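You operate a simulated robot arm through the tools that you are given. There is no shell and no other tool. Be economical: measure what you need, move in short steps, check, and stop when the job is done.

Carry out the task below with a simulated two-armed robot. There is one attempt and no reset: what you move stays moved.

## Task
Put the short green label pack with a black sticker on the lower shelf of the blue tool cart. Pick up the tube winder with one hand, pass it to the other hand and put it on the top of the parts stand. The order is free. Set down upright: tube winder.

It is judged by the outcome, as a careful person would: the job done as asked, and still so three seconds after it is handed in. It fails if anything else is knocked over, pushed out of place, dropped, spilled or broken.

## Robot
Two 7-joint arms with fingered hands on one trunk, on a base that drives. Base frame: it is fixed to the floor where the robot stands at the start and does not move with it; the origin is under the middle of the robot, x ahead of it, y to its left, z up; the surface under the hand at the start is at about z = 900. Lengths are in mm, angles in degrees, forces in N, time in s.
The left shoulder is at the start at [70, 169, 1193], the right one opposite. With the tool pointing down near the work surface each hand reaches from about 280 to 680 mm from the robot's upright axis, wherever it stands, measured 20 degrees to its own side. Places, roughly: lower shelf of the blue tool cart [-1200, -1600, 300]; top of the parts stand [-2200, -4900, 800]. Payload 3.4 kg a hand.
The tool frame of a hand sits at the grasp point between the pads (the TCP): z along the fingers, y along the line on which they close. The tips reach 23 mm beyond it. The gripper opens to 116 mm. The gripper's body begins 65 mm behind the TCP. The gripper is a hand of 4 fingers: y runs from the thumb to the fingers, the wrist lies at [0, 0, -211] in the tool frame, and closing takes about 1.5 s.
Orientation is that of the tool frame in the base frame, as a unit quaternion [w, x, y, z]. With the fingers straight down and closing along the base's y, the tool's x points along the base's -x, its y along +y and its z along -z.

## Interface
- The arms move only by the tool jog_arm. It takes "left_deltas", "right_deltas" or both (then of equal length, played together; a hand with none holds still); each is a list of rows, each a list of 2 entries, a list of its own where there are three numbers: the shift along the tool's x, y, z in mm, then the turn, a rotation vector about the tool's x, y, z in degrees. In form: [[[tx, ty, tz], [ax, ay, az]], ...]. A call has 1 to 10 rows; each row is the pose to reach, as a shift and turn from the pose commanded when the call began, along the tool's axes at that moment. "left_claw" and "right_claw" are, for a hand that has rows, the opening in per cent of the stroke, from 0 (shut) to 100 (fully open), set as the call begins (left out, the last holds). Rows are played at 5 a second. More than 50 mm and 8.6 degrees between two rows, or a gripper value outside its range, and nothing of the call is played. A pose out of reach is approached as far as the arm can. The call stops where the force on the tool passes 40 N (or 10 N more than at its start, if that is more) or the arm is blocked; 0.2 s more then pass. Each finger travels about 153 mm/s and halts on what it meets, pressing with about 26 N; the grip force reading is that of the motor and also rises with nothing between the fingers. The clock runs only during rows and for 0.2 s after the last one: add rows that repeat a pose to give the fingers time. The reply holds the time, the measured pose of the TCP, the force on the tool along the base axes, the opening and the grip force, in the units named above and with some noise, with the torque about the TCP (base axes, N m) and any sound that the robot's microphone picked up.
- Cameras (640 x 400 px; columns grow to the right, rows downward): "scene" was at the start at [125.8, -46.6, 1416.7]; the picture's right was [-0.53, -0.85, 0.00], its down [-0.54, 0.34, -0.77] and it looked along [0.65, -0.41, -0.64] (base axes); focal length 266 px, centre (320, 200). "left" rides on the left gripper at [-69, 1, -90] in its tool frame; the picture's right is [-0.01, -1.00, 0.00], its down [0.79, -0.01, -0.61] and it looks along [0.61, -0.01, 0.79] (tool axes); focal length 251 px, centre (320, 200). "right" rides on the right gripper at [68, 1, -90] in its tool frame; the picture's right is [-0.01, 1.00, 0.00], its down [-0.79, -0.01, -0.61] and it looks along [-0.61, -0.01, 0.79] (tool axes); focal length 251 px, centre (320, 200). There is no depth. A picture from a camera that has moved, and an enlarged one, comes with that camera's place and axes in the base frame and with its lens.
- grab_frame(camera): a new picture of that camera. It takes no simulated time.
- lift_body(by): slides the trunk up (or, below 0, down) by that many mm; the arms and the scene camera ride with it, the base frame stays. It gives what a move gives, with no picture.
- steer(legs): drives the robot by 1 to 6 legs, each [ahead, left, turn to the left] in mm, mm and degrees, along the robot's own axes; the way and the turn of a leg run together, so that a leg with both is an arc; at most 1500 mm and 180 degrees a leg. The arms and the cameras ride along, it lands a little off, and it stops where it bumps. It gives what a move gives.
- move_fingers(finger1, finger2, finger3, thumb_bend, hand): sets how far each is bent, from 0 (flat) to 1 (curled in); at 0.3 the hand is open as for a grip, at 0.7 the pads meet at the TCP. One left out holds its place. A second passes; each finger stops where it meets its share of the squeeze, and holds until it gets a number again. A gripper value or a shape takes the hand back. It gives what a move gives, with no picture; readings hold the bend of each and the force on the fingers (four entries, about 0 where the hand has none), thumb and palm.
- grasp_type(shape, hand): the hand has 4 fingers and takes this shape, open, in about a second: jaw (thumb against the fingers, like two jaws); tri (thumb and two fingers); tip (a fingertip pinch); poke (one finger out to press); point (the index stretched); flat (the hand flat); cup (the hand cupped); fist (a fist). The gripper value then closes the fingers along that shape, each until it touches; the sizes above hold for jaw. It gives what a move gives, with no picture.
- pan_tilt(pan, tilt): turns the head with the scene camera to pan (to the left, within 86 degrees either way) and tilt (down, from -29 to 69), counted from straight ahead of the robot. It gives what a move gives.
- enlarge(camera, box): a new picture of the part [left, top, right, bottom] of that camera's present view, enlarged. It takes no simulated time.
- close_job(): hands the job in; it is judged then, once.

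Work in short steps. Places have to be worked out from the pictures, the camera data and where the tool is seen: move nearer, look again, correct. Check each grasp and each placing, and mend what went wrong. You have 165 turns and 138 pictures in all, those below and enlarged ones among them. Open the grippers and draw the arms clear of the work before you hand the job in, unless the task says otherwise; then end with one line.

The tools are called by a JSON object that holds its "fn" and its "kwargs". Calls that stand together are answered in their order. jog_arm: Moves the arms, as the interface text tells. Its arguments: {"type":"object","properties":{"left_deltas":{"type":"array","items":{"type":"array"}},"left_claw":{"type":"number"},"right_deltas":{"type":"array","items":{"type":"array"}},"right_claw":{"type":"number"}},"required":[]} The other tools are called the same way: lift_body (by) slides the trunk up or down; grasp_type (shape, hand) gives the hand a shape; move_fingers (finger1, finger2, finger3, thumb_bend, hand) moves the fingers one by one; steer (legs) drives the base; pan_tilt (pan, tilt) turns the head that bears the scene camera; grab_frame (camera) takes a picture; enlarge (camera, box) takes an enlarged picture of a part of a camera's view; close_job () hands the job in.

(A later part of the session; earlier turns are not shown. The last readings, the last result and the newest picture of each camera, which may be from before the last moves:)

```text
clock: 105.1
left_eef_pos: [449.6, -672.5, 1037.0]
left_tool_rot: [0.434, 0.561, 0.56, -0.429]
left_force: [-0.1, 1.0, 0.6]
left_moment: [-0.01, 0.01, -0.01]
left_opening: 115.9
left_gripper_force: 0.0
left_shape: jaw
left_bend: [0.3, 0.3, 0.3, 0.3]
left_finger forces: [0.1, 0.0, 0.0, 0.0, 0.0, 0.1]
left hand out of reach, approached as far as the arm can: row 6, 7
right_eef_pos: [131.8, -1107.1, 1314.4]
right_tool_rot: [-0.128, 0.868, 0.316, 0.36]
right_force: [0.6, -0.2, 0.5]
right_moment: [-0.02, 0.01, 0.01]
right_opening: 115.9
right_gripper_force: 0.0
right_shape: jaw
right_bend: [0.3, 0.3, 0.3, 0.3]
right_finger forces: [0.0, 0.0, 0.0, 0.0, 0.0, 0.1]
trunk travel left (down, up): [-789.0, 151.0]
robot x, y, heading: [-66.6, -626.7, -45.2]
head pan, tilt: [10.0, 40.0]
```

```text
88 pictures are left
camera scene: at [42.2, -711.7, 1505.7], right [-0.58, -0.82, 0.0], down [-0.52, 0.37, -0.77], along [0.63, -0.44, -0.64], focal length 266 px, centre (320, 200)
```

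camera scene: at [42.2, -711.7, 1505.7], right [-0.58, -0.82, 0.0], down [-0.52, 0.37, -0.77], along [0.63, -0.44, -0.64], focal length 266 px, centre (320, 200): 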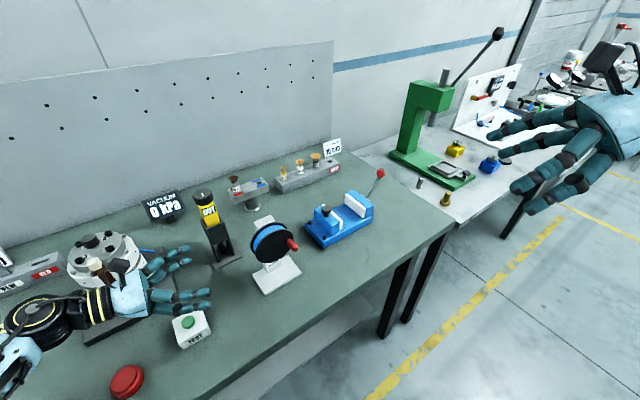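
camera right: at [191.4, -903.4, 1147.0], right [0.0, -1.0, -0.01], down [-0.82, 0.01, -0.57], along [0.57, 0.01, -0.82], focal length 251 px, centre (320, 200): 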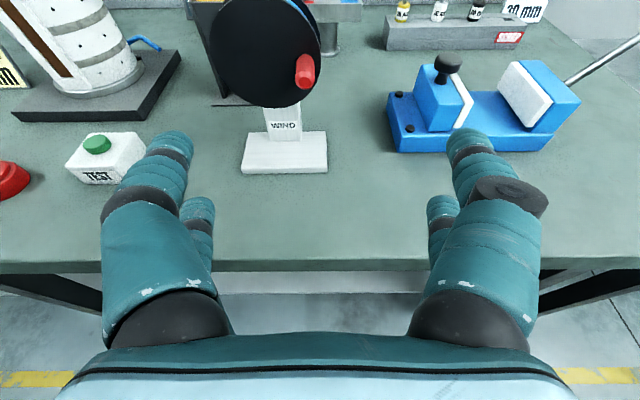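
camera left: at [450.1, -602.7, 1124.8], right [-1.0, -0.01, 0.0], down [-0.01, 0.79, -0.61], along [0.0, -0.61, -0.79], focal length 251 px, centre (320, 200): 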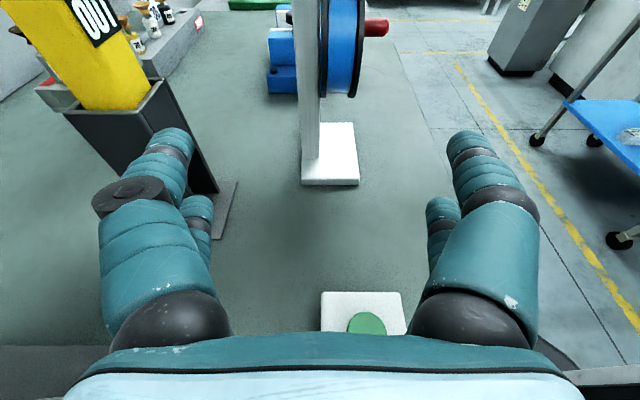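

Left hand is at (450,-672,1037), tilt 15°, slightly short of command but clear. Continue toward the winder along the slant.

{"fn": "jog_arm", "kwargs": {"left_deltas": [[[8, 4, 32], [0, 0, 0]], [[16, 8, 65], [0, 0, 0]], [[23, 11, 97], [0, 0, 0]]]}}

{"fn": "grab_frame", "kwargs": {"camera": "left"}}

{"fn": "grab_frame", "kwargs": {"camera": "scene"}}

```text
clock: 105.9
left_eef_pos: [454.5, -683.7, 1044.5]
left_tool_rot: [0.433, 0.561, 0.561, -0.428]
left_force: [0.3, 0.0, 0.8]
left_moment: [0.02, -0.02, 0.04]
left_opening: 115.7
left_gripper_force: 0.1
left_shape: jaw
left_bend: [0.3, 0.3, 0.3, 0.3]
left_finger forces: [0.0, 0.0, 0.0, 0.0, 0.1, 0.0]
left hand out of reach, approached as far as the arm can: row 1, 2, 3
right_eef_pos: [133.6, -1108.0, 1314.3]
right_tool_rot: [-0.129, 0.868, 0.315, 0.361]
right_force: [0.8, 0.5, -0.1]
right_moment: [0.01, 0.02, -0.01]
right_opening: 115.8
right_gripper_force: 0.0
right_shape: jaw
right_bend: [0.3, 0.3, 0.3, 0.3]
right_finger forces: [0.1, 0.0, 0.0, 0.0, 0.1, 0.0]
trunk travel left (down, up): [-789.0, 151.0]
robot x, y, heading: [-64.5, -626.1, -45.2]
head pan, tilt: [10.0, 40.0]
```

```text
87 pictures are left
camera left: at [454.9, -614.5, 1131.2], right [-1.0, -0.01, 0.0], down [-0.01, 0.79, -0.61], along [0.0, -0.61, -0.79], focal length 251 px, centre (320, 200)
```

left: 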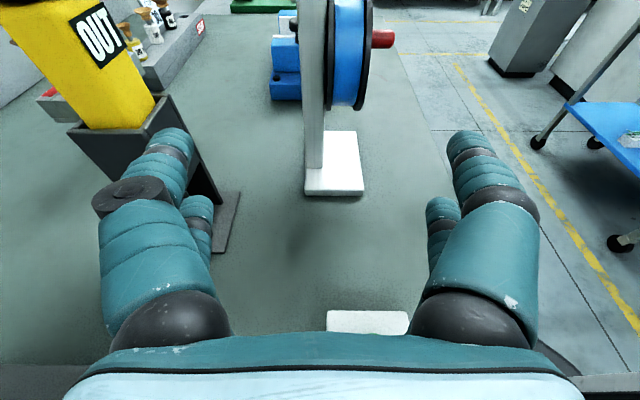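

```text
86 pictures are left
camera scene: at [44.2, -712.5, 1505.4], right [-0.58, -0.82, 0.0], down [-0.53, 0.37, -0.77], along [0.63, -0.44, -0.64], focal length 266 px, centre (320, 200)
```

scene: 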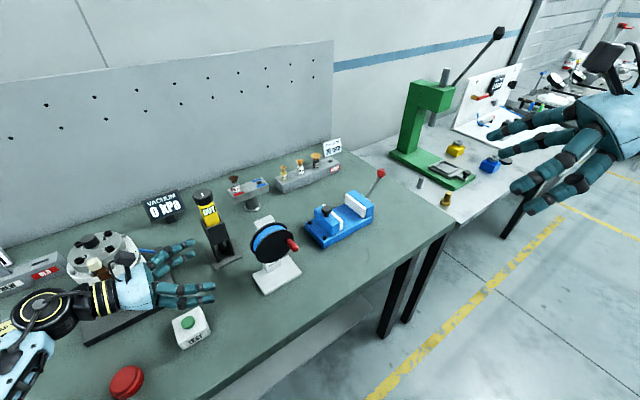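

The limit seems tied to the hand being low relative to the shoulder. I'll raise the arm 200 and then lower the trunk correspondingly, so the wrist is at shoulder height.

{"fn": "jog_arm", "kwargs": {"left_deltas": [[[-40, 0, -11], [0, 0, 0]], [[-80, 0, -21], [0, 0, 0]], [[-120, 0, -32], [0, 0, 0]], [[-160, 0, -42], [0, 0, 0]], [[-200, 0, -53], [0, 0, 0]]]}}

{"fn": "jog_arm", "kwargs": {"left_deltas": [[[5, 4, 20], [0, 0, 0]], [[10, 8, 40], [0, 0, 0]], [[15, 8, 60], [0, 0, 0]], [[20, 8, 80], [0, 0, 0]]]}}

```text
clock: 107.1
left_eef_pos: [454.4, -684.3, 1251.4]
left_tool_rot: [0.433, 0.56, 0.56, -0.429]
left_force: [-0.5, -0.2, -0.7]
left_moment: [0.03, 0.04, 0.0]
left_opening: 116.0
left_gripper_force: 0.0
left_shape: jaw
left_bend: [0.3, 0.3, 0.3, 0.3]
left_finger forces: [0.2, 0.1, 0.0, 0.0, 0.1, 0.0]
right_eef_pos: [132.7, -1107.9, 1314.6]
right_tool_rot: [-0.129, 0.868, 0.315, 0.361]
right_force: [-0.3, -0.8, 0.1]
right_moment: [0.01, 0.0, 0.0]
right_opening: 115.9
right_gripper_force: 0.0
right_shape: jaw
right_bend: [0.3, 0.3, 0.3, 0.3]
right_finger forces: [0.0, 0.0, 0.0, 0.0, 0.0, 0.0]
trunk travel left (down, up): [-789.0, 151.0]
robot x, y, heading: [-62.8, -627.6, -45.1]
head pan, tilt: [10.0, 40.0]
```

```text
clock: 108.1
left_eef_pos: [463.1, -755.4, 1211.4]
left_tool_rot: [0.434, 0.56, 0.561, -0.429]
left_force: [0.3, -0.2, 0.6]
left_moment: [-0.02, 0.03, -0.01]
left_opening: 116.1
left_gripper_force: 0.0
left_shape: jaw
left_bend: [0.3, 0.3, 0.3, 0.3]
left_finger forces: [0.0, 0.0, 0.0, 0.0, 0.1, 0.0]
right_eef_pos: [133.8, -1108.6, 1313.4]
right_tool_rot: [-0.129, 0.868, 0.315, 0.361]
right_force: [0.3, -0.8, -0.2]
right_moment: [0.0, -0.02, -0.02]
right_opening: 116.1
right_gripper_force: 0.2
right_shape: jaw
right_bend: [0.3, 0.3, 0.3, 0.3]
right_finger forces: [0.0, 0.0, 0.1, 0.0, 0.1, 0.1]
trunk travel left (down, up): [-789.0, 151.0]
robot x, y, heading: [-63.3, -626.5, -45.5]
head pan, tilt: [10.0, 40.0]
```

That works at this height. Before lowering the trunk, check where the left elbow and forearm are.

{"fn": "pan_tilt", "kwargs": {"pan": 50, "tilt": 45}}

{"fn": "grab_frame", "kwargs": {"camera": "scene"}}

```text
clock: 109.1
left_eef_pos: [463.8, -754.7, 1212.3]
left_tool_rot: [0.435, 0.56, 0.561, -0.428]
left_force: [-0.3, 0.2, -0.1]
left_moment: [0.01, 0.04, 0.0]
left_opening: 115.8
left_gripper_force: 0.0
left_shape: jaw
left_bend: [0.3, 0.3, 0.3, 0.3]
left_finger forces: [0.0, 0.0, 0.0, 0.0, 0.1, 0.0]
right_eef_pos: [132.5, -1107.2, 1314.5]
right_tool_rot: [-0.129, 0.869, 0.315, 0.36]
right_force: [0.8, 0.1, -0.3]
right_moment: [0.01, -0.02, 0.03]
right_opening: 115.9
right_gripper_force: 0.1
right_shape: jaw
right_bend: [0.3, 0.3, 0.3, 0.3]
right_finger forces: [0.1, 0.0, 0.0, 0.0, 0.0, 0.0]
trunk travel left (down, up): [-789.0, 151.0]
robot x, y, heading: [-67.3, -622.9, -45.1]
head pan, tilt: [50.0, 45.0]
```

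```text
85 pictures are left
camera scene: at [55.6, -656.8, 1498.2], right [0.08, -1.0, 0.0], down [-0.7, -0.06, -0.71], along [0.7, 0.06, -0.71], focal length 266 px, centre (320, 200)
```

scene: 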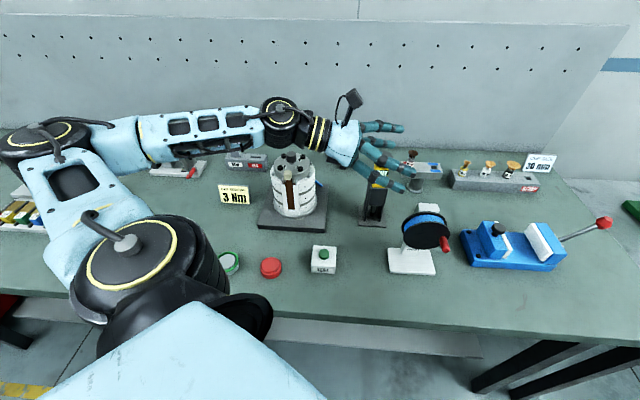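

The forearm runs in front of the vacuum device with modest margin; lower the trunk 160 only, then check.

{"fn": "lift_body", "kwargs": {"by": -160}}

{"fn": "grab_frame", "kwargs": {"camera": "scene"}}

{"fn": "grab_frame", "kwargs": {"camera": "left"}}

```text
clock: 111.0
left_eef_pos: [463.2, -754.4, 1051.9]
left_tool_rot: [0.435, 0.56, 0.561, -0.428]
left_force: [0.3, -0.9, 0.5]
left_moment: [0.01, -0.01, -0.02]
left_opening: 115.9
left_gripper_force: 0.0
left_shape: jaw
left_bend: [0.3, 0.3, 0.3, 0.3]
left_finger forces: [0.0, 0.0, 0.1, 0.0, 0.1, 0.0]
right_eef_pos: [131.9, -1106.2, 1155.0]
right_tool_rot: [-0.129, 0.868, 0.314, 0.361]
right_force: [0.6, -1.0, 0.3]
right_moment: [0.04, 0.01, -0.02]
right_opening: 116.0
right_gripper_force: 0.0
right_shape: jaw
right_bend: [0.3, 0.3, 0.3, 0.3]
right_finger forces: [0.0, 0.0, 0.0, 0.0, 0.0, 0.0]
trunk travel left (down, up): [-629.0, 311.0]
robot x, y, heading: [-61.6, -627.3, -45.2]
head pan, tilt: [50.0, 45.0]
```

```text
84 pictures are left
camera scene: at [55.4, -656.5, 1338.2], right [0.08, -1.0, 0.0], down [-0.7, -0.06, -0.71], along [0.7, 0.06, -0.71], focal length 266 px, centre (320, 200)
```

scene: 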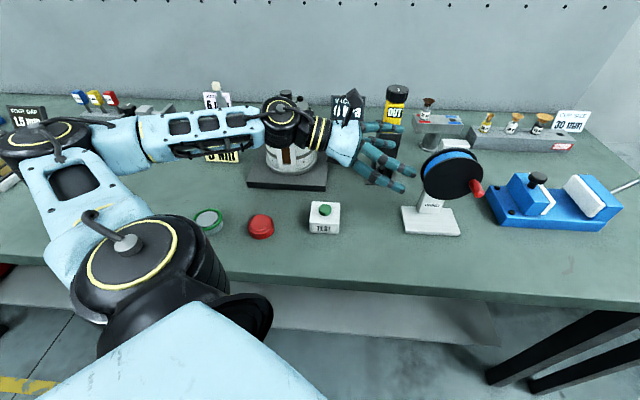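

```text
83 pictures are left
camera left: at [463.6, -684.9, 1140.0], right [-1.0, -0.01, 0.0], down [-0.01, 0.79, -0.61], along [0.0, -0.61, -0.79], focal length 251 px, centre (320, 200)
```

left: 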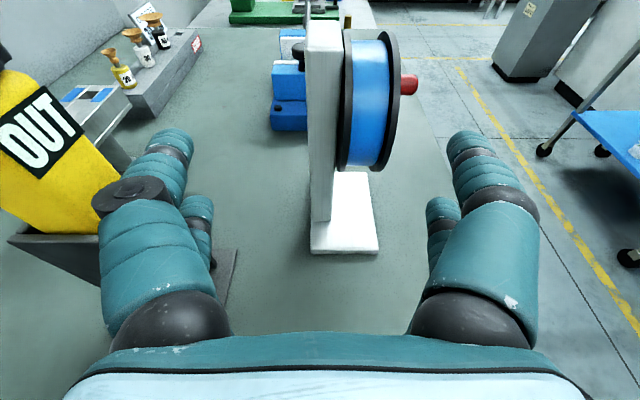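

The post is at x≈449–472, left face y≈-828. Descend 66 and advance partly, then check.

{"fn": "jog_arm", "kwargs": {"left_deltas": [[[22, 0, 6], [0, 0, 0]], [[43, 0, 12], [0, 0, 0]], [[64, -1, 17], [0, 0, 0]], [[64, -1, 37], [0, 0, 0]], [[64, -1, 57], [0, 0, 0]]]}}

{"fn": "grab_frame", "kwargs": {"camera": "left"}}

{"fn": "grab_frame", "kwargs": {"camera": "scene"}}

```text
clock: 112.2
left_eef_pos: [462.8, -793.9, 975.6]
left_tool_rot: [0.434, 0.561, 0.561, -0.428]
left_force: [0.3, -0.2, 0.3]
left_moment: [-0.02, 0.0, 0.01]
left_opening: 115.9
left_gripper_force: 0.1
left_shape: jaw
left_bend: [0.3, 0.3, 0.3, 0.3]
left_finger forces: [0.0, 0.0, 0.0, 0.0, 0.0, 0.1]
right_eef_pos: [132.8, -1108.0, 1153.5]
right_tool_rot: [-0.13, 0.868, 0.316, 0.361]
right_force: [0.1, -0.5, 0.1]
right_moment: [-0.04, 0.0, 0.01]
right_opening: 115.9
right_gripper_force: 0.0
right_shape: jaw
right_bend: [0.3, 0.3, 0.3, 0.3]
right_finger forces: [0.2, 0.0, 0.1, 0.0, 0.1, 0.0]
trunk travel left (down, up): [-629.0, 311.0]
robot x, y, heading: [-59.8, -628.5, -45.2]
head pan, tilt: [50.0, 45.0]
```

```text
82 pictures are left
camera left: at [463.3, -724.5, 1063.6], right [-1.0, -0.01, 0.0], down [-0.01, 0.79, -0.61], along [0.0, -0.61, -0.79], focal length 251 px, centre (320, 200)
```

left: 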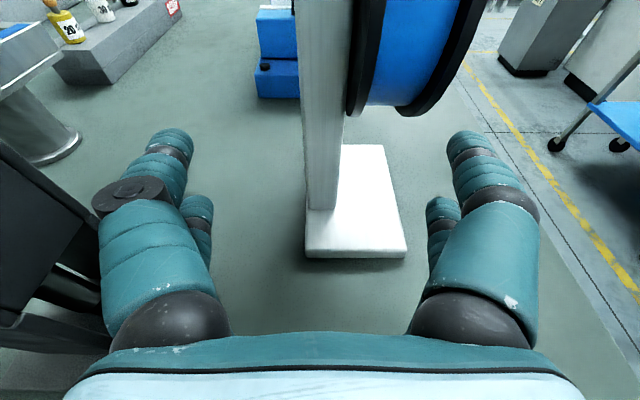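

```text
81 pictures are left
camera scene: at [55.9, -657.3, 1338.1], right [0.08, -1.0, 0.0], down [-0.7, -0.06, -0.71], along [0.7, 0.06, -0.71], focal length 266 px, centre (320, 200)
```

scene: 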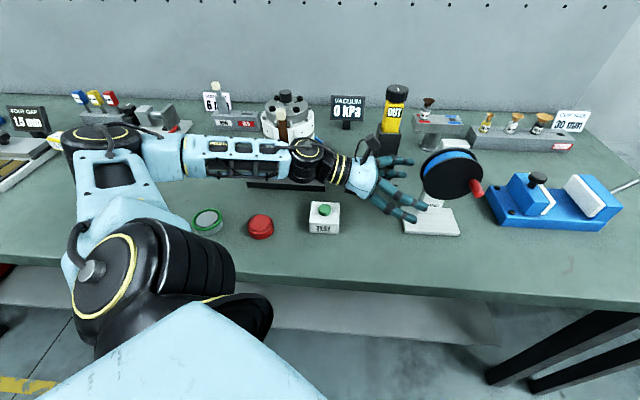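

Good clearance and alignment. Advance 50 mm along the tool axis to the post.

{"fn": "jog_arm", "kwargs": {"left_deltas": [[[0, -0.5, 18], [0, 0, 0]], [[0, -1, 36], [0, 0, 0]], [[0, -1, 51], [0, 0, 0]]]}}

{"fn": "grab_frame", "kwargs": {"camera": "left"}}

{"fn": "enlarge", "kwargs": {"camera": "scene", "box": [320, 120, 520, 250]}}

```text
clock: 113.0
left_eef_pos: [464.2, -824.5, 970.8]
left_tool_rot: [0.431, 0.58, 0.558, -0.409]
left_force: [0.3, -0.1, 0.1]
left_moment: [-0.01, -0.02, 0.0]
left_opening: 115.9
left_gripper_force: 0.0
left_shape: jaw
left_bend: [0.3, 0.3, 0.3, 0.3]
left_finger forces: [0.0, 0.1, 0.0, 0.1, 0.0, 0.0]
left hand out of reach, approached as far as the arm can: row 1, 2, 3
right_eef_pos: [134.0, -1107.5, 1154.2]
right_tool_rot: [-0.13, 0.868, 0.316, 0.361]
right_force: [0.0, 0.0, 0.0]
right_moment: [0.04, -0.02, 0.02]
right_opening: 116.0
right_gripper_force: 0.1
right_shape: jaw
right_bend: [0.3, 0.3, 0.3, 0.3]
right_finger forces: [0.0, 0.0, 0.0, 0.0, 0.0, 0.0]
trunk travel left (down, up): [-629.0, 311.0]
robot x, y, heading: [-64.7, -630.6, -45.0]
head pan, tilt: [50.0, 45.0]
```

```text
80 pictures are left
camera left: at [461.0, -758.4, 1061.1], right [-1.0, 0.0, -0.04], down [0.02, 0.81, -0.58], along [0.03, -0.58, -0.81], focal length 251 px, centre (320, 200)
```

left: 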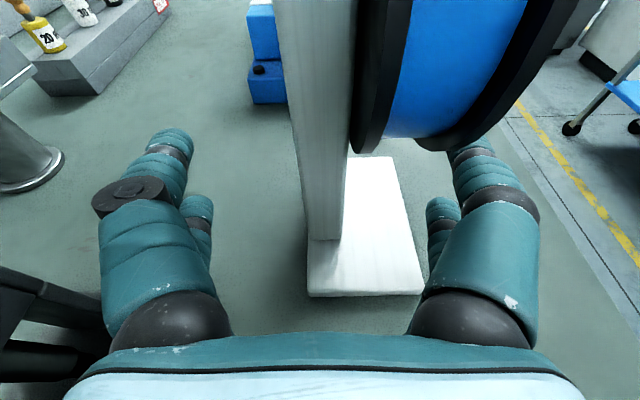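

```text
3.08 times, centred on (420, 185) of scene
camera zoom: at [56.2, -657.4, 1338.1], right [0.08, -1.0, 0.0], down [-0.71, -0.06, -0.71], along [0.7, 0.06, -0.71], focal length 817 px, centre (12, 246)
```

zoom: 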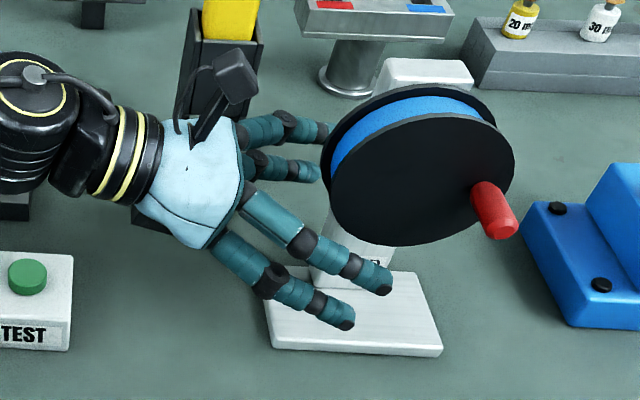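

The arm stopped at (464,-824,971); I need ~18 mm more toward -y, which I'll get with a tiny base move (14 ahead, 14 right).

{"fn": "steer", "kwargs": {"legs": [[13, -13, 0]]}}

{"fn": "lift_body", "kwargs": {"by": -8}}

{"fn": "grab_frame", "kwargs": {"camera": "left"}}

{"fn": "enlarge", "kwargs": {"camera": "scene", "box": [320, 120, 520, 250]}}

```text
clock: 113.7
left_eef_pos: [463.2, -839.9, 970.5]
left_tool_rot: [0.432, 0.579, 0.557, -0.41]
left_force: [0.3, 1.0, -1.1]
left_moment: [0.0, -0.01, 0.01]
left_opening: 115.9
left_gripper_force: 0.0
left_shape: jaw
left_bend: [0.3, 0.3, 0.3, 0.3]
left_finger forces: [0.0, 0.0, 0.0, 0.0, 0.0, 0.0]
right_eef_pos: [131.5, -1122.7, 1155.0]
right_tool_rot: [-0.129, 0.868, 0.316, 0.361]
right_force: [0.4, 0.6, -0.3]
right_moment: [-0.03, -0.03, 0.01]
right_opening: 115.8
right_gripper_force: 0.1
right_shape: jaw
right_bend: [0.3, 0.3, 0.3, 0.3]
right_finger forces: [0.1, 0.0, 0.0, 0.0, 0.0, 0.1]
trunk travel left (down, up): [-629.0, 311.0]
robot x, y, heading: [-66.9, -643.6, -45.4]
head pan, tilt: [50.0, 45.0]
```

```text
clock: 114.3
left_eef_pos: [462.9, -841.8, 963.8]
left_tool_rot: [0.431, 0.58, 0.558, -0.409]
left_force: [0.9, 0.0, -0.1]
left_moment: [0.03, -0.03, 0.0]
left_opening: 115.9
left_gripper_force: 0.1
left_shape: jaw
left_bend: [0.3, 0.3, 0.3, 0.3]
left_finger forces: [0.0, 0.0, 0.0, 0.0, 0.0, 0.1]
right_eef_pos: [132.5, -1124.9, 1146.3]
right_tool_rot: [-0.129, 0.868, 0.316, 0.361]
right_force: [0.1, -0.6, -0.1]
right_moment: [-0.02, 0.0, 0.02]
right_opening: 116.0
right_gripper_force: 0.1
right_shape: jaw
right_bend: [0.3, 0.3, 0.3, 0.3]
right_finger forces: [0.1, 0.0, 0.0, 0.0, 0.0, 0.1]
trunk travel left (down, up): [-621.0, 319.0]
robot x, y, heading: [-63.7, -645.1, -45.1]
head pan, tilt: [50.0, 45.0]
```

```text
78 pictures are left
camera left: at [460.5, -775.6, 1053.3], right [-1.0, 0.0, -0.04], down [0.02, 0.81, -0.58], along [0.03, -0.58, -0.81], focal length 251 px, centre (320, 200)
```

left: 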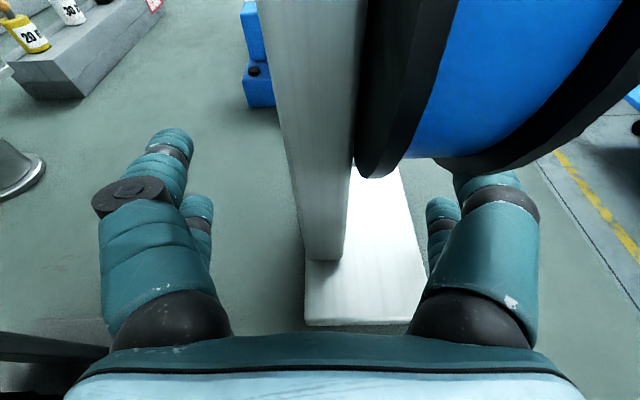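

```text
3.08 times, centred on (420, 185) of scene
camera zoom: at [55.5, -674.6, 1330.2], right [0.08, -1.0, 0.0], down [-0.7, -0.06, -0.71], along [0.7, 0.06, -0.71], focal length 817 px, centre (12, 246)
```

zoom: 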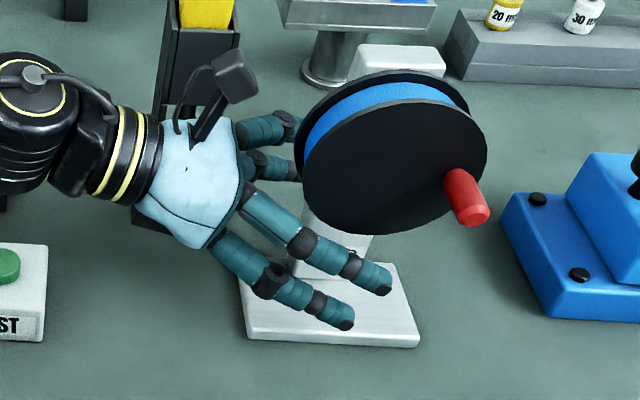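

Well positioned. Close the left hand on the post.

{"fn": "jog_arm", "kwargs": {"left_deltas": [[[0, 0, 0], [0, 0, 0]], [[0, 0, 0], [0, 0, 0]], [[0, 0, 0], [0, 0, 0]], [[0, 0, 0], [0, 0, 0]], [[0, 0, 0], [0, 0, 0]], [[0, 0, 0], [0, 0, 0]], [[0, 0, 0], [0, 0, 0]], [[0, 0, 0], [0, 0, 0]]], "left_claw": 0}}

{"fn": "grab_frame", "kwargs": {"camera": "left"}}

{"fn": "enlarge", "kwargs": {"camera": "scene", "box": [320, 120, 520, 250]}}

```text
clock: 116.1
left_eef_pos: [463.4, -841.9, 962.7]
left_tool_rot: [0.431, 0.58, 0.558, -0.409]
left_force: [0.5, -0.5, 0.8]
left_moment: [-0.02, 0.08, 0.01]
left_opening: 16.4
left_gripper_force: 26.0
left_shape: jaw
left_bend: [0.72, 0.72, 0.73, 0.75]
left_finger forces: [23.5, 23.3, 23.7, 0.0, 23.8, 0.1]
right_eef_pos: [132.0, -1124.7, 1146.6]
right_tool_rot: [-0.129, 0.868, 0.315, 0.362]
right_force: [0.8, 0.0, 0.9]
right_moment: [0.0, 0.01, -0.02]
right_opening: 115.8
right_gripper_force: 0.1
right_shape: jaw
right_bend: [0.3, 0.3, 0.3, 0.3]
right_finger forces: [0.0, 0.1, 0.1, 0.0, 0.0, 0.0]
trunk travel left (down, up): [-621.0, 319.0]
robot x, y, heading: [-63.8, -645.4, -45.1]
head pan, tilt: [50.0, 45.0]
```

```text
76 pictures are left
camera left: at [460.3, -776.1, 1053.3], right [-1.0, 0.0, -0.04], down [0.02, 0.81, -0.58], along [0.03, -0.58, -0.81], focal length 251 px, centre (320, 200)
```

left: 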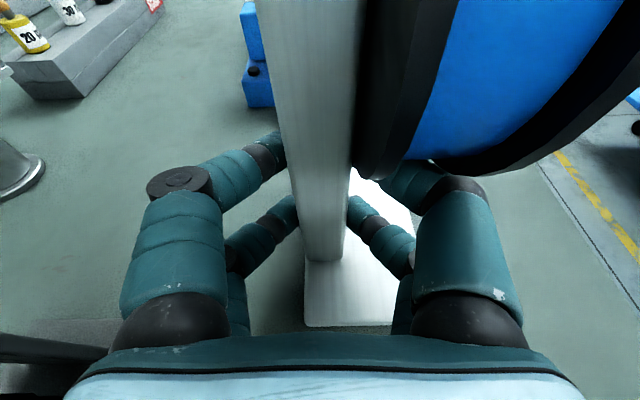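

```text
3.08 times, centred on (420, 185) of scene
camera zoom: at [55.4, -675.1, 1330.2], right [0.08, -1.0, 0.0], down [-0.7, -0.06, -0.71], along [0.7, 0.06, -0.71], focal length 817 px, centre (12, 246)
```

zoom: 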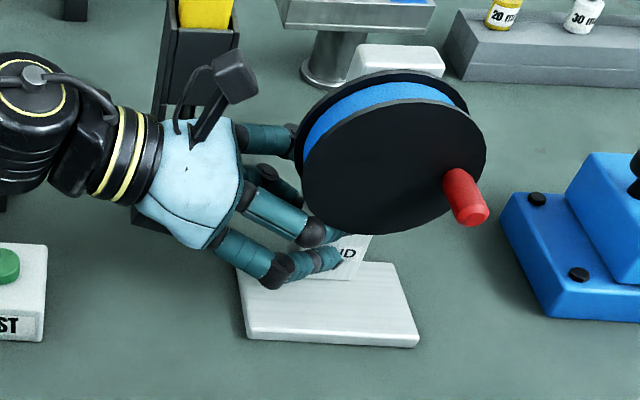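

Firm grip on the post (16 mm, all digits loaded), winder hasn't moved. Lift with the trunk.

{"fn": "lift_body", "kwargs": {"by": 40}}

{"fn": "grab_frame", "kwargs": {"camera": "scene"}}

```text
clock: 116.9
left_eef_pos: [463.0, -843.2, 1001.8]
left_tool_rot: [0.431, 0.58, 0.558, -0.408]
left_force: [1.2, -1.2, -5.9]
left_moment: [0.08, -0.07, -0.02]
left_opening: 16.0
left_gripper_force: 25.7
left_shape: jaw
left_bend: [0.72, 0.72, 0.73, 0.75]
left_finger forces: [23.7, 24.9, 23.4, 0.1, 25.2, 0.0]
right_eef_pos: [133.5, -1125.1, 1185.7]
right_tool_rot: [-0.13, 0.868, 0.315, 0.361]
right_force: [-0.2, 0.6, 0.0]
right_moment: [0.0, 0.02, 0.01]
right_opening: 115.8
right_gripper_force: 0.1
right_shape: jaw
right_bend: [0.3, 0.3, 0.3, 0.3]
right_finger forces: [0.0, 0.0, 0.0, 0.1, 0.0, 0.0]
trunk travel left (down, up): [-661.0, 279.0]
robot x, y, heading: [-61.1, -643.0, -45.3]
head pan, tilt: [50.0, 45.0]
```

```text
74 pictures are left
camera scene: at [56.9, -675.5, 1370.0], right [0.08, -1.0, 0.0], down [-0.71, -0.06, -0.71], along [0.7, 0.06, -0.71], focal length 266 px, centre (320, 200)
```

scene: 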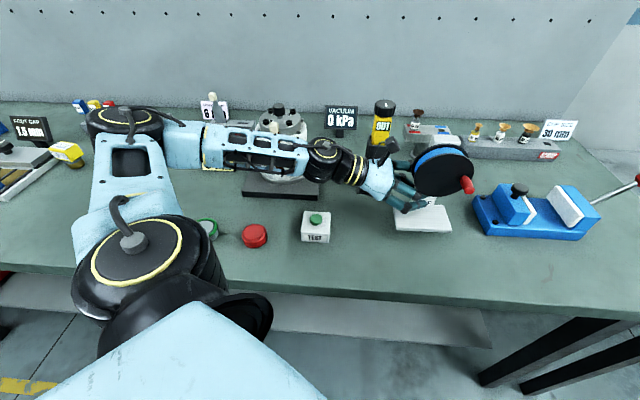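

Lifted cleanly (~0.6 kg). Raise more and back away from the bench along -x.

{"fn": "lift_body", "kwargs": {"by": 170}}

{"fn": "steer", "kwargs": {"legs": [[-270, -270, 0]]}}

{"fn": "pan_tilt", "kwargs": {"pan": 10, "tilt": 35}}

{"fn": "grab_frame", "kwargs": {"camera": "scene"}}

```text
clock: 118.9
left_eef_pos: [464.6, -843.3, 1171.4]
left_tool_rot: [0.431, 0.579, 0.558, -0.408]
left_force: [-0.5, -0.4, -6.0]
left_moment: [0.06, -0.05, 0.0]
left_opening: 16.0
left_gripper_force: 25.9
left_shape: jaw
left_bend: [0.72, 0.72, 0.73, 0.75]
left_finger forces: [23.7, 24.9, 23.3, 0.0, 25.2, 0.0]
right_eef_pos: [134.8, -1125.3, 1356.1]
right_tool_rot: [-0.13, 0.868, 0.315, 0.361]
right_force: [-0.5, 0.1, 0.2]
right_moment: [-0.01, 0.0, -0.01]
right_opening: 115.9
right_gripper_force: 0.0
right_shape: jaw
right_bend: [0.3, 0.3, 0.3, 0.3]
right_finger forces: [0.1, 0.0, 0.0, 0.1, 0.0, 0.0]
trunk travel left (down, up): [-831.0, 109.0]
robot x, y, heading: [-63.0, -642.3, -45.0]
head pan, tilt: [50.0, 45.0]
```

```text
clock: 121.3
left_eef_pos: [81.4, -841.7, 1171.9]
left_tool_rot: [0.431, 0.579, 0.558, -0.409]
left_force: [-0.2, -0.2, -5.7]
left_moment: [0.08, -0.06, -0.03]
left_opening: 16.3
left_gripper_force: 26.5
left_shape: jaw
left_bend: [0.72, 0.72, 0.73, 0.75]
left_finger forces: [23.7, 24.8, 23.3, 0.0, 25.1, 0.0]
right_eef_pos: [-249.6, -1126.7, 1355.6]
right_tool_rot: [-0.13, 0.868, 0.315, 0.361]
right_force: [-0.3, -0.7, -0.4]
right_moment: [0.01, 0.01, 0.02]
right_opening: 116.0
right_gripper_force: 0.0
right_shape: jaw
right_bend: [0.3, 0.3, 0.3, 0.3]
right_finger forces: [0.1, 0.0, 0.0, 0.0, 0.0, 0.0]
trunk travel left (down, up): [-831.0, 109.0]
robot x, y, heading: [-446.6, -642.6, -45.3]
head pan, tilt: [50.0, 45.0]
```

```text
clock: 122.4
left_eef_pos: [78.5, -842.6, 1172.9]
left_tool_rot: [0.431, 0.579, 0.558, -0.408]
left_force: [0.8, 0.2, -5.7]
left_moment: [0.07, -0.09, 0.01]
left_opening: 15.8
left_gripper_force: 25.6
left_shape: jaw
left_bend: [0.72, 0.72, 0.73, 0.75]
left_finger forces: [23.7, 24.8, 23.3, 0.0, 25.2, 0.0]
right_eef_pos: [-250.0, -1125.3, 1355.7]
right_tool_rot: [-0.13, 0.868, 0.315, 0.361]
right_force: [1.0, -0.3, 0.0]
right_moment: [0.0, 0.03, -0.02]
right_opening: 116.0
right_gripper_force: 0.1
right_shape: jaw
right_bend: [0.3, 0.3, 0.3, 0.3]
right_finger forces: [0.0, 0.1, 0.0, 0.0, 0.0, 0.0]
trunk travel left (down, up): [-831.0, 109.0]
robot x, y, heading: [-447.5, -645.0, -45.3]
head pan, tilt: [10.0, 35.0]
```

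```text
73 pictures are left
camera scene: at [-336.8, -732.7, 1554.8], right [-0.58, -0.82, 0.0], down [-0.47, 0.33, -0.82], along [0.67, -0.47, -0.57], focal length 266 px, centre (320, 200)
```

scene: 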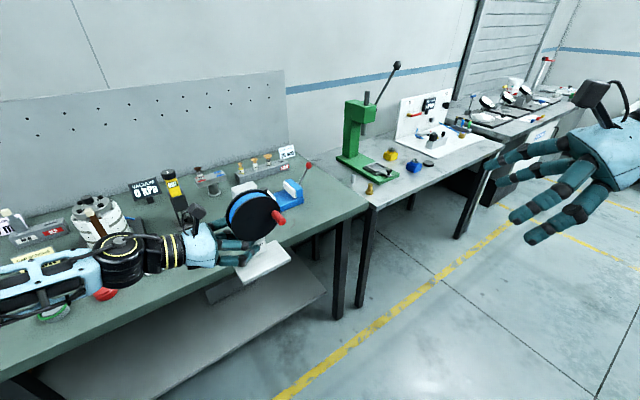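

In free space now. Bring the left hand (with winder) toward the middle in front, lowering a little, keeping its orientation.

{"fn": "jog_arm", "kwargs": {"left_deltas": [[[2, -33, 23], [0, 0, 0]], [[4, -67, 46], [0, 0, 0]], [[5, -100, 69], [0, 0, 0]], [[7, -133, 92], [0, 0, 0]], [[9, -167, 115], [0, 0, 0]], [[11, -200, 138], [0, 0, 0]], [[11, -200, 138], [0, 0, 0]]]}}

{"fn": "grab_frame", "kwargs": {"camera": "scene"}}

```text
clock: 124.0
left_eef_pos: [-120.3, -971.2, 1112.0]
left_tool_rot: [0.432, 0.579, 0.559, -0.408]
left_force: [0.2, 0.3, -5.7]
left_moment: [0.09, -0.06, -0.01]
left_opening: 16.2
left_gripper_force: 25.7
left_shape: jaw
left_bend: [0.72, 0.72, 0.73, 0.75]
left_finger forces: [24.0, 25.0, 23.3, 0.0, 25.8, 0.0]
right_eef_pos: [-251.4, -1124.7, 1357.0]
right_tool_rot: [-0.13, 0.868, 0.315, 0.36]
right_force: [0.1, 0.3, -0.3]
right_moment: [-0.02, 0.01, -0.02]
right_opening: 115.9
right_gripper_force: 0.0
right_shape: jaw
right_bend: [0.3, 0.3, 0.3, 0.3]
right_finger forces: [0.0, 0.0, 0.0, 0.1, 0.1, 0.1]
trunk travel left (down, up): [-831.0, 109.0]
robot x, y, heading: [-454.5, -641.5, -45.1]
head pan, tilt: [10.0, 35.0]
```

```text
72 pictures are left
camera scene: at [-337.4, -732.1, 1554.9], right [-0.58, -0.82, 0.0], down [-0.47, 0.33, -0.82], along [0.67, -0.47, -0.57], focal length 266 px, centre (320, 200)
```

scene: 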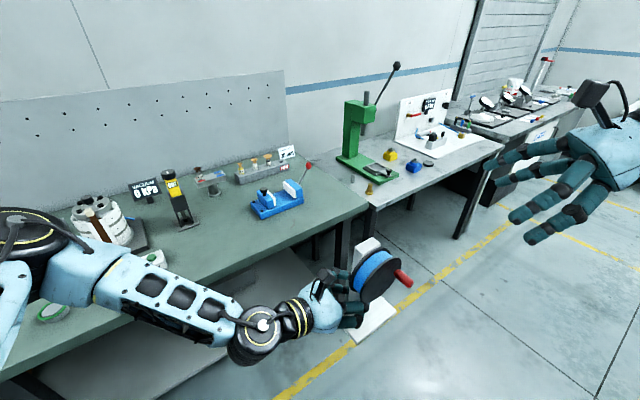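

Winder is held upright in the middle. Now rotate the right hand to point straight down, closing along base x.

{"fn": "jog_arm", "kwargs": {"right_deltas": [[[0, 0, 0], [2.4, -5.2, -5.9]], [[0, 0, 0], [4.9, -10.5, -11.8]], [[0, 0, 0], [7.3, -15.8, -17.7]], [[0, 0, 0], [9.8, -21, -23.6]], [[0, 0, 0], [12.2, -26.3, -29.6]], [[0, 0, 0], [14.7, -31.6, -35.5]], [[0, 0, 0], [17.1, -36.8, -41.4]], [[0, 0, 0], [19.6, -42.1, -47.3]], [[0, 0, 0], [19.6, -42.1, -47.3]]]}}

```text
clock: 126.0
left_eef_pos: [-119.9, -971.8, 1110.9]
left_tool_rot: [0.431, 0.58, 0.558, -0.409]
left_force: [0.5, 0.5, -5.3]
left_moment: [0.08, -0.05, 0.03]
left_opening: 15.8
left_gripper_force: 25.2
left_shape: jaw
left_bend: [0.72, 0.72, 0.73, 0.75]
left_finger forces: [23.9, 25.1, 23.3, 0.0, 25.9, 0.0]
right_eef_pos: [-251.1, -1126.0, 1355.5]
right_tool_rot: [0.002, 0.708, 0.707, 0.0]
right_force: [0.4, 0.8, -0.2]
right_moment: [-0.03, 0.01, 0.03]
right_opening: 115.9
right_gripper_force: 0.1
right_shape: jaw
right_bend: [0.3, 0.3, 0.3, 0.3]
right_finger forces: [0.1, 0.0, 0.0, 0.1, 0.0, 0.0]
trunk travel left (down, up): [-831.0, 109.0]
robot x, y, heading: [-449.5, -641.6, -45.4]
head pan, tilt: [10.0, 35.0]
```

Orientation is exact. Move the right hand over the winder, staying ~100 mm above it.

{"fn": "jog_arm", "kwargs": {"right_deltas": [[[31, 23, 0], [0, 0, 0]], [[61, 46, 0], [0, 0, 0]], [[92, 70, 0], [0, 0, 0]], [[122, 93, 0], [0, 0, 0]], [[153, 116, 0], [0, 0, 0]], [[153, 116, 0], [0, 0, 0]]]}}

{"fn": "grab_frame", "kwargs": {"camera": "scene"}}

{"fn": "grab_frame", "kwargs": {"camera": "right"}}

```text
clock: 127.4
left_eef_pos: [-119.7, -972.2, 1111.1]
left_tool_rot: [0.432, 0.579, 0.558, -0.408]
left_force: [0.0, -0.1, -5.0]
left_moment: [0.05, -0.06, -0.01]
left_opening: 15.8
left_gripper_force: 26.3
left_shape: jaw
left_bend: [0.72, 0.72, 0.73, 0.75]
left_finger forces: [23.9, 25.0, 23.3, 0.0, 25.9, 0.0]
right_eef_pos: [-133.4, -975.2, 1355.5]
right_tool_rot: [0.002, 0.709, 0.706, 0.001]
right_force: [-0.5, -0.6, -0.2]
right_moment: [0.02, -0.02, -0.01]
right_opening: 116.0
right_gripper_force: 0.0
right_shape: jaw
right_bend: [0.3, 0.3, 0.3, 0.3]
right_finger forces: [0.1, 0.0, 0.0, 0.0, 0.0, 0.1]
trunk travel left (down, up): [-831.0, 109.0]
robot x, y, heading: [-450.3, -642.3, -45.1]
head pan, tilt: [10.0, 35.0]
```

```text
71 pictures are left
camera scene: at [-338.4, -733.7, 1554.9], right [-0.58, -0.82, 0.0], down [-0.47, 0.33, -0.82], along [0.67, -0.47, -0.57], focal length 266 px, centre (320, 200)
```

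scene: 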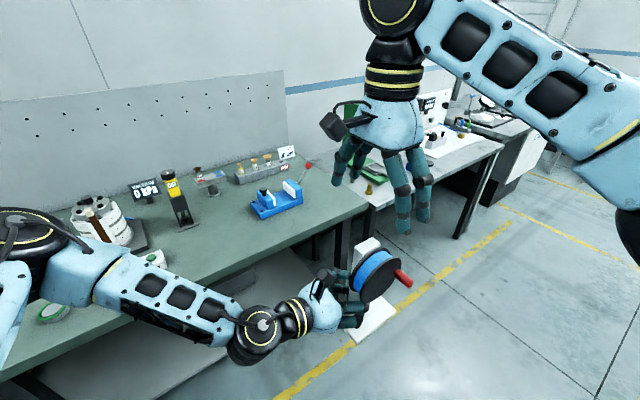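

```text
70 pictures are left
camera right: at [-134.3, -907.3, 1446.2], right [1.0, -0.01, 0.0], down [-0.01, -0.79, 0.61], along [-0.01, -0.61, -0.79], focal length 251 px, centre (320, 200)
```

right: 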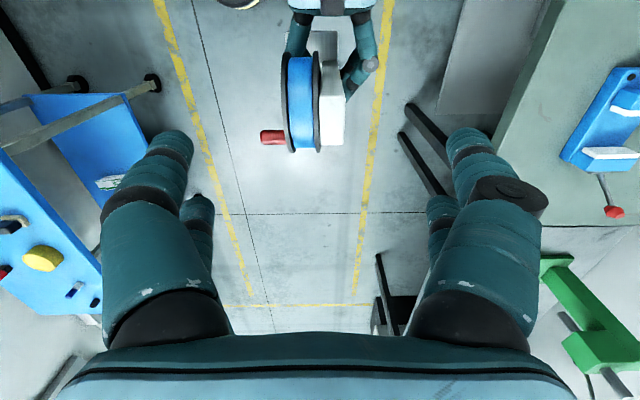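

The reel/post top measures x from -164 to -114, matching expectations. Descend to z 1245 and check.

{"fn": "jog_arm", "kwargs": {"right_deltas": [[[1, -1, 37], [0, 0, 0]], [[1, -3, 74], [0, 0, 0]], [[2, -4, 110], [0, 0, 0]]]}}

{"fn": "grab_frame", "kwargs": {"camera": "right"}}

{"fn": "enlarge", "kwargs": {"camera": "scene", "box": [280, 140, 480, 360]}}

```text
clock: 128.2
left_eef_pos: [-119.4, -971.7, 1111.3]
left_tool_rot: [0.432, 0.579, 0.558, -0.408]
left_force: [0.2, -0.8, -4.8]
left_moment: [0.03, -0.06, 0.0]
left_opening: 15.9
left_gripper_force: 26.1
left_shape: jaw
left_bend: [0.72, 0.72, 0.73, 0.75]
left_finger forces: [23.9, 24.9, 23.1, 0.0, 26.0, 0.0]
right_eef_pos: [-138.8, -972.4, 1246.5]
right_tool_rot: [0.002, 0.708, 0.706, 0.001]
right_force: [0.4, -0.3, -0.2]
right_moment: [0.04, 0.0, 0.02]
right_opening: 115.8
right_gripper_force: 0.1
right_shape: jaw
right_bend: [0.3, 0.3, 0.3, 0.3]
right_finger forces: [0.0, 0.1, 0.0, 0.1, 0.1, 0.1]
trunk travel left (down, up): [-831.0, 109.0]
robot x, y, heading: [-447.1, -646.6, -45.0]
head pan, tilt: [10.0, 35.0]
```

```text
69 pictures are left
camera right: at [-139.2, -904.7, 1335.6], right [1.0, -0.01, 0.0], down [-0.01, -0.79, 0.61], along [0.0, -0.61, -0.79], focal length 251 px, centre (320, 200)
```

right: 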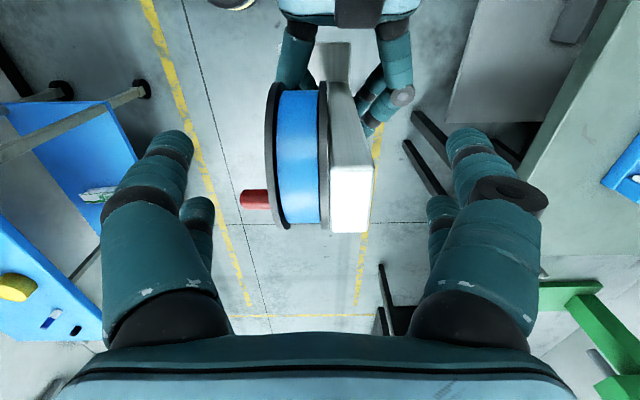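

```text
1.82 times, centred on (380, 250) of scene
camera zoom: at [-338.0, -733.6, 1554.9], right [-0.58, -0.82, 0.0], down [-0.47, 0.33, -0.82], along [0.67, -0.47, -0.57], focal length 483 px, centre (211, 109)
```

zoom: 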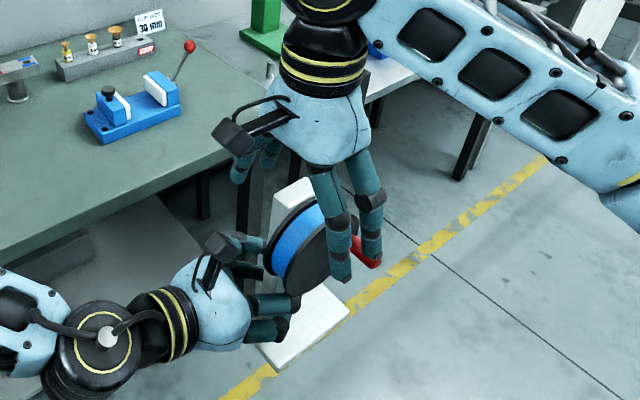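

Alignment good (reel/post centre x≈-137, crank clear of the digits). Descend the last 48 mm.

{"fn": "jog_arm", "kwargs": {"right_deltas": [[[-1, 0, 16], [0, 0, 0]], [[-3, 1, 32], [0, 0, 0]], [[-4, 1, 48], [0, 0, 0]]]}}

{"fn": "grab_frame", "kwargs": {"camera": "right"}}

{"fn": "enlarge", "kwargs": {"camera": "scene", "box": [280, 140, 480, 360]}}

```text
clock: 129.0
left_eef_pos: [-120.2, -971.1, 1112.4]
left_tool_rot: [0.432, 0.579, 0.559, -0.408]
left_force: [1.0, 0.1, -5.3]
left_moment: [0.11, -0.1, 0.03]
left_opening: 16.0
left_gripper_force: 25.8
left_shape: jaw
left_bend: [0.72, 0.72, 0.73, 0.75]
left_finger forces: [23.9, 25.0, 23.1, 0.0, 25.9, 0.0]
right_eef_pos: [-136.5, -975.3, 1198.5]
right_tool_rot: [0.002, 0.708, 0.706, 0.001]
right_force: [-1.0, -0.2, 0.6]
right_moment: [0.0, 0.01, 0.02]
right_opening: 115.7
right_gripper_force: 0.1
right_shape: jaw
right_bend: [0.3, 0.3, 0.3, 0.3]
right_finger forces: [0.0, 0.0, 0.1, 0.0, 0.0, 0.0]
trunk travel left (down, up): [-831.0, 109.0]
robot x, y, heading: [-452.7, -646.3, -45.2]
head pan, tilt: [10.0, 35.0]
```

```text
67 pictures are left
camera right: at [-136.8, -907.7, 1287.8], right [1.0, -0.01, 0.0], down [-0.01, -0.79, 0.61], along [-0.01, -0.61, -0.79], focal length 251 px, centre (320, 200)
```

right: 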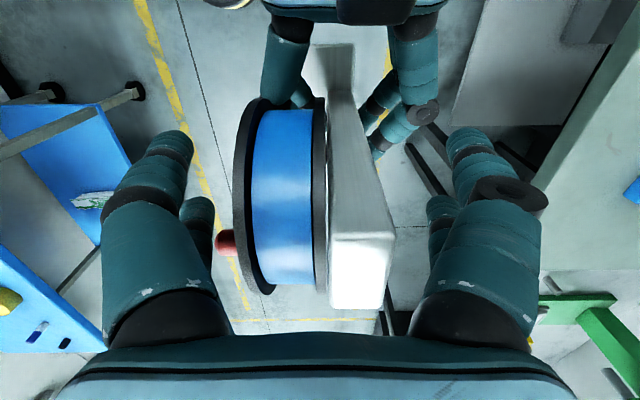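

```text
1.82 times, centred on (380, 250) of scene
camera zoom: at [-337.5, -733.0, 1554.9], right [-0.58, -0.82, 0.0], down [-0.47, 0.33, -0.82], along [0.67, -0.47, -0.57], focal length 483 px, centre (211, 109)
```

zoom: 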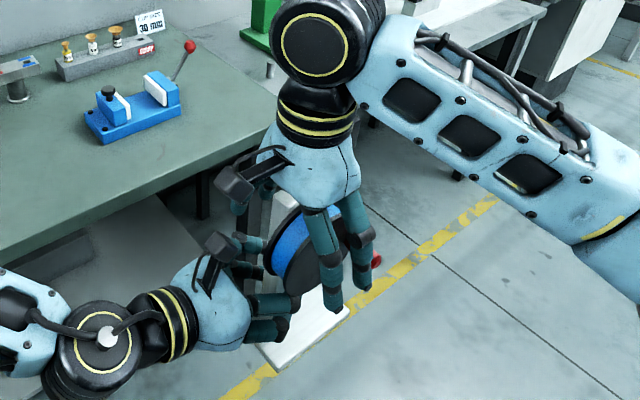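

Digits straddle the reel and post; crank is beyond them. Close the right hand.

{"fn": "jog_arm", "kwargs": {"right_deltas": [[[0, 0, 0], [0, 0, 0]], [[0, 0, 0], [0, 0, 0]], [[0, 0, 0], [0, 0, 0]], [[0, 0, 0], [0, 0, 0]], [[0, 0, 0], [0, 0, 0]], [[0, 0, 0], [0, 0, 0]], [[0, 0, 0], [0, 0, 0]], [[0, 0, 0], [0, 0, 0]]], "right_claw": 0}}

{"fn": "grab_frame", "kwargs": {"camera": "right"}}

```text
clock: 130.8
left_eef_pos: [-119.1, -971.6, 1111.3]
left_tool_rot: [0.432, 0.579, 0.558, -0.408]
left_force: [6.5, -1.4, -6.7]
left_moment: [0.24, 0.1, -0.02]
left_opening: 15.4
left_gripper_force: 25.3
left_shape: jaw
left_bend: [0.72, 0.72, 0.73, 0.75]
left_finger forces: [26.3, 27.4, 24.4, 0.1, 22.9, 0.1]
right_eef_pos: [-137.3, -975.0, 1197.7]
right_tool_rot: [0.001, 0.708, 0.706, -0.001]
right_force: [-6.4, 0.9, -0.5]
right_moment: [0.0, 0.4, 0.02]
right_opening: 41.1
right_gripper_force: 25.3
right_shape: jaw
right_bend: [0.77, 0.73, 0.73, 0.78]
right_finger forces: [18.4, 26.8, 25.3, 0.0, 24.3, 0.1]
trunk travel left (down, up): [-831.0, 109.0]
robot x, y, heading: [-447.4, -643.7, -45.2]
head pan, tilt: [10.0, 35.0]
```

```text
65 pictures are left
camera right: at [-136.9, -907.9, 1287.8], right [1.0, -0.01, 0.0], down [-0.01, -0.79, 0.61], along [-0.01, -0.61, -0.79], focal length 251 px, centre (320, 200)
```

right: 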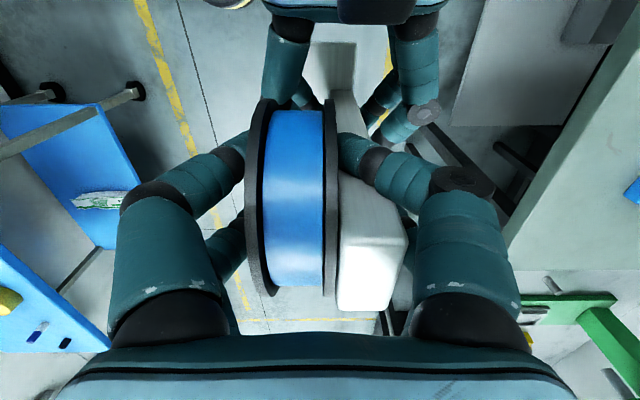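

Right hand holds it (41 mm, all digits loaded). Now open the left hand.

{"fn": "jog_arm", "kwargs": {"left_deltas": [[[0, 0, 0], [0, 0, 0]], [[0, 0, 0], [0, 0, 0]], [[0, 0, 0], [0, 0, 0]], [[0, 0, 0], [0, 0, 0]], [[0, 0, 0], [0, 0, 0]], [[0, 0, 0], [0, 0, 0]], [[0, 0, 0], [0, 0, 0]]], "left_claw": 100}}

{"fn": "enlarge", "kwargs": {"camera": "scene", "box": [280, 140, 480, 360]}}

{"fn": "grab_frame", "kwargs": {"camera": "left"}}

```text
clock: 132.4
left_eef_pos: [-120.2, -972.4, 1111.1]
left_tool_rot: [0.432, 0.579, 0.558, -0.408]
left_force: [0.1, 0.1, 0.7]
left_moment: [-0.03, 0.02, -0.02]
left_opening: 115.9
left_gripper_force: 0.0
left_shape: jaw
left_bend: [0.3, 0.3, 0.3, 0.3]
left_finger forces: [0.0, 0.0, 0.0, 0.1, 0.0, 0.0]
right_eef_pos: [-137.4, -975.1, 1198.4]
right_tool_rot: [0.002, 0.708, 0.706, 0.0]
right_force: [-0.2, -0.3, -0.3]
right_moment: [0.07, 0.07, -0.01]
right_opening: 40.7
right_gripper_force: 26.2
right_shape: jaw
right_bend: [0.77, 0.73, 0.73, 0.78]
right_finger forces: [20.5, 29.2, 24.3, 0.1, 23.4, 0.0]
trunk travel left (down, up): [-831.0, 109.0]
robot x, y, heading: [-448.5, -644.0, -45.3]
head pan, tilt: [10.0, 35.0]
```

```text
1.82 times, centred on (380, 250) of scene
camera zoom: at [-337.6, -733.0, 1554.9], right [-0.58, -0.82, 0.0], down [-0.47, 0.33, -0.82], along [0.67, -0.47, -0.57], focal length 483 px, centre (211, 109)
```

zoom: 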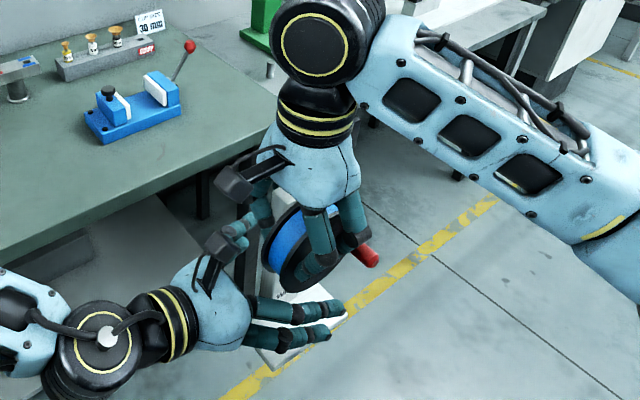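

```text
63 pictures are left
camera left: at [-122.3, -905.4, 1202.3], right [-1.0, 0.0, -0.04], down [0.02, 0.81, -0.58], along [0.03, -0.58, -0.81], focal length 251 px, centre (320, 200)
```

left: 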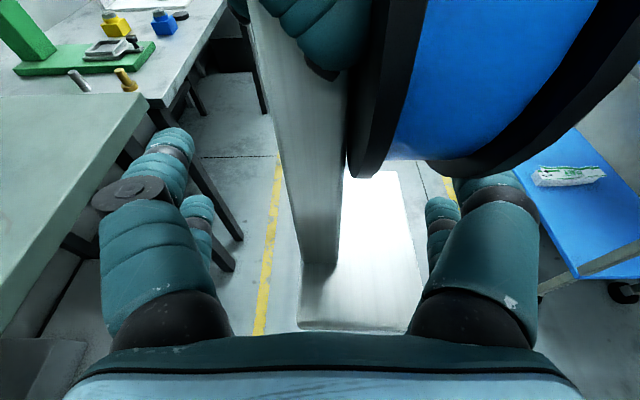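

The left is free. Retract the left hand straight back along its axis and re-check the right's load.

{"fn": "jog_arm", "kwargs": {"left_deltas": [[[0, 0, -30], [0, 0, 0]], [[0, 0, -65], [0, 0, 0]], [[0, 0, -100], [0, 0, 0]], [[0, 0, -140], [0, 0, 0]], [[0, 0, -180], [0, 0, 0]]]}}

{"fn": "grab_frame", "kwargs": {"camera": "scene"}}

```text
clock: 133.6
left_eef_pos: [-74.5, -830.4, 1120.5]
left_tool_rot: [0.432, 0.579, 0.557, -0.41]
left_force: [-0.9, 0.4, 0.2]
left_moment: [-0.04, 0.01, 0.0]
left_opening: 115.8
left_gripper_force: 0.1
left_shape: jaw
left_bend: [0.3, 0.3, 0.3, 0.3]
left_finger forces: [0.0, 0.0, 0.1, 0.1, 0.1, 0.0]
left hand out of reach, approached as far as the arm can: row 3, 4, 5
right_eef_pos: [-137.6, -971.5, 1199.8]
right_tool_rot: [0.002, 0.708, 0.706, 0.001]
right_force: [-0.5, 0.4, -0.6]
right_moment: [0.06, 0.02, 0.01]
right_opening: 40.5
right_gripper_force: 25.7
right_shape: jaw
right_bend: [0.77, 0.73, 0.73, 0.78]
right_finger forces: [20.4, 29.2, 24.2, 0.0, 23.3, 0.1]
trunk travel left (down, up): [-831.0, 109.0]
robot x, y, heading: [-447.8, -640.0, -45.1]
head pan, tilt: [10.0, 35.0]
```

```text
62 pictures are left
camera scene: at [-338.4, -728.9, 1555.2], right [-0.58, -0.82, 0.0], down [-0.47, 0.33, -0.82], along [0.67, -0.47, -0.57], focal length 266 px, centre (320, 200)
```

scene: 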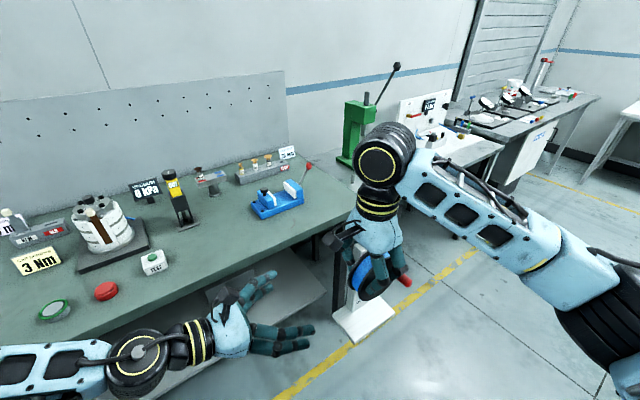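

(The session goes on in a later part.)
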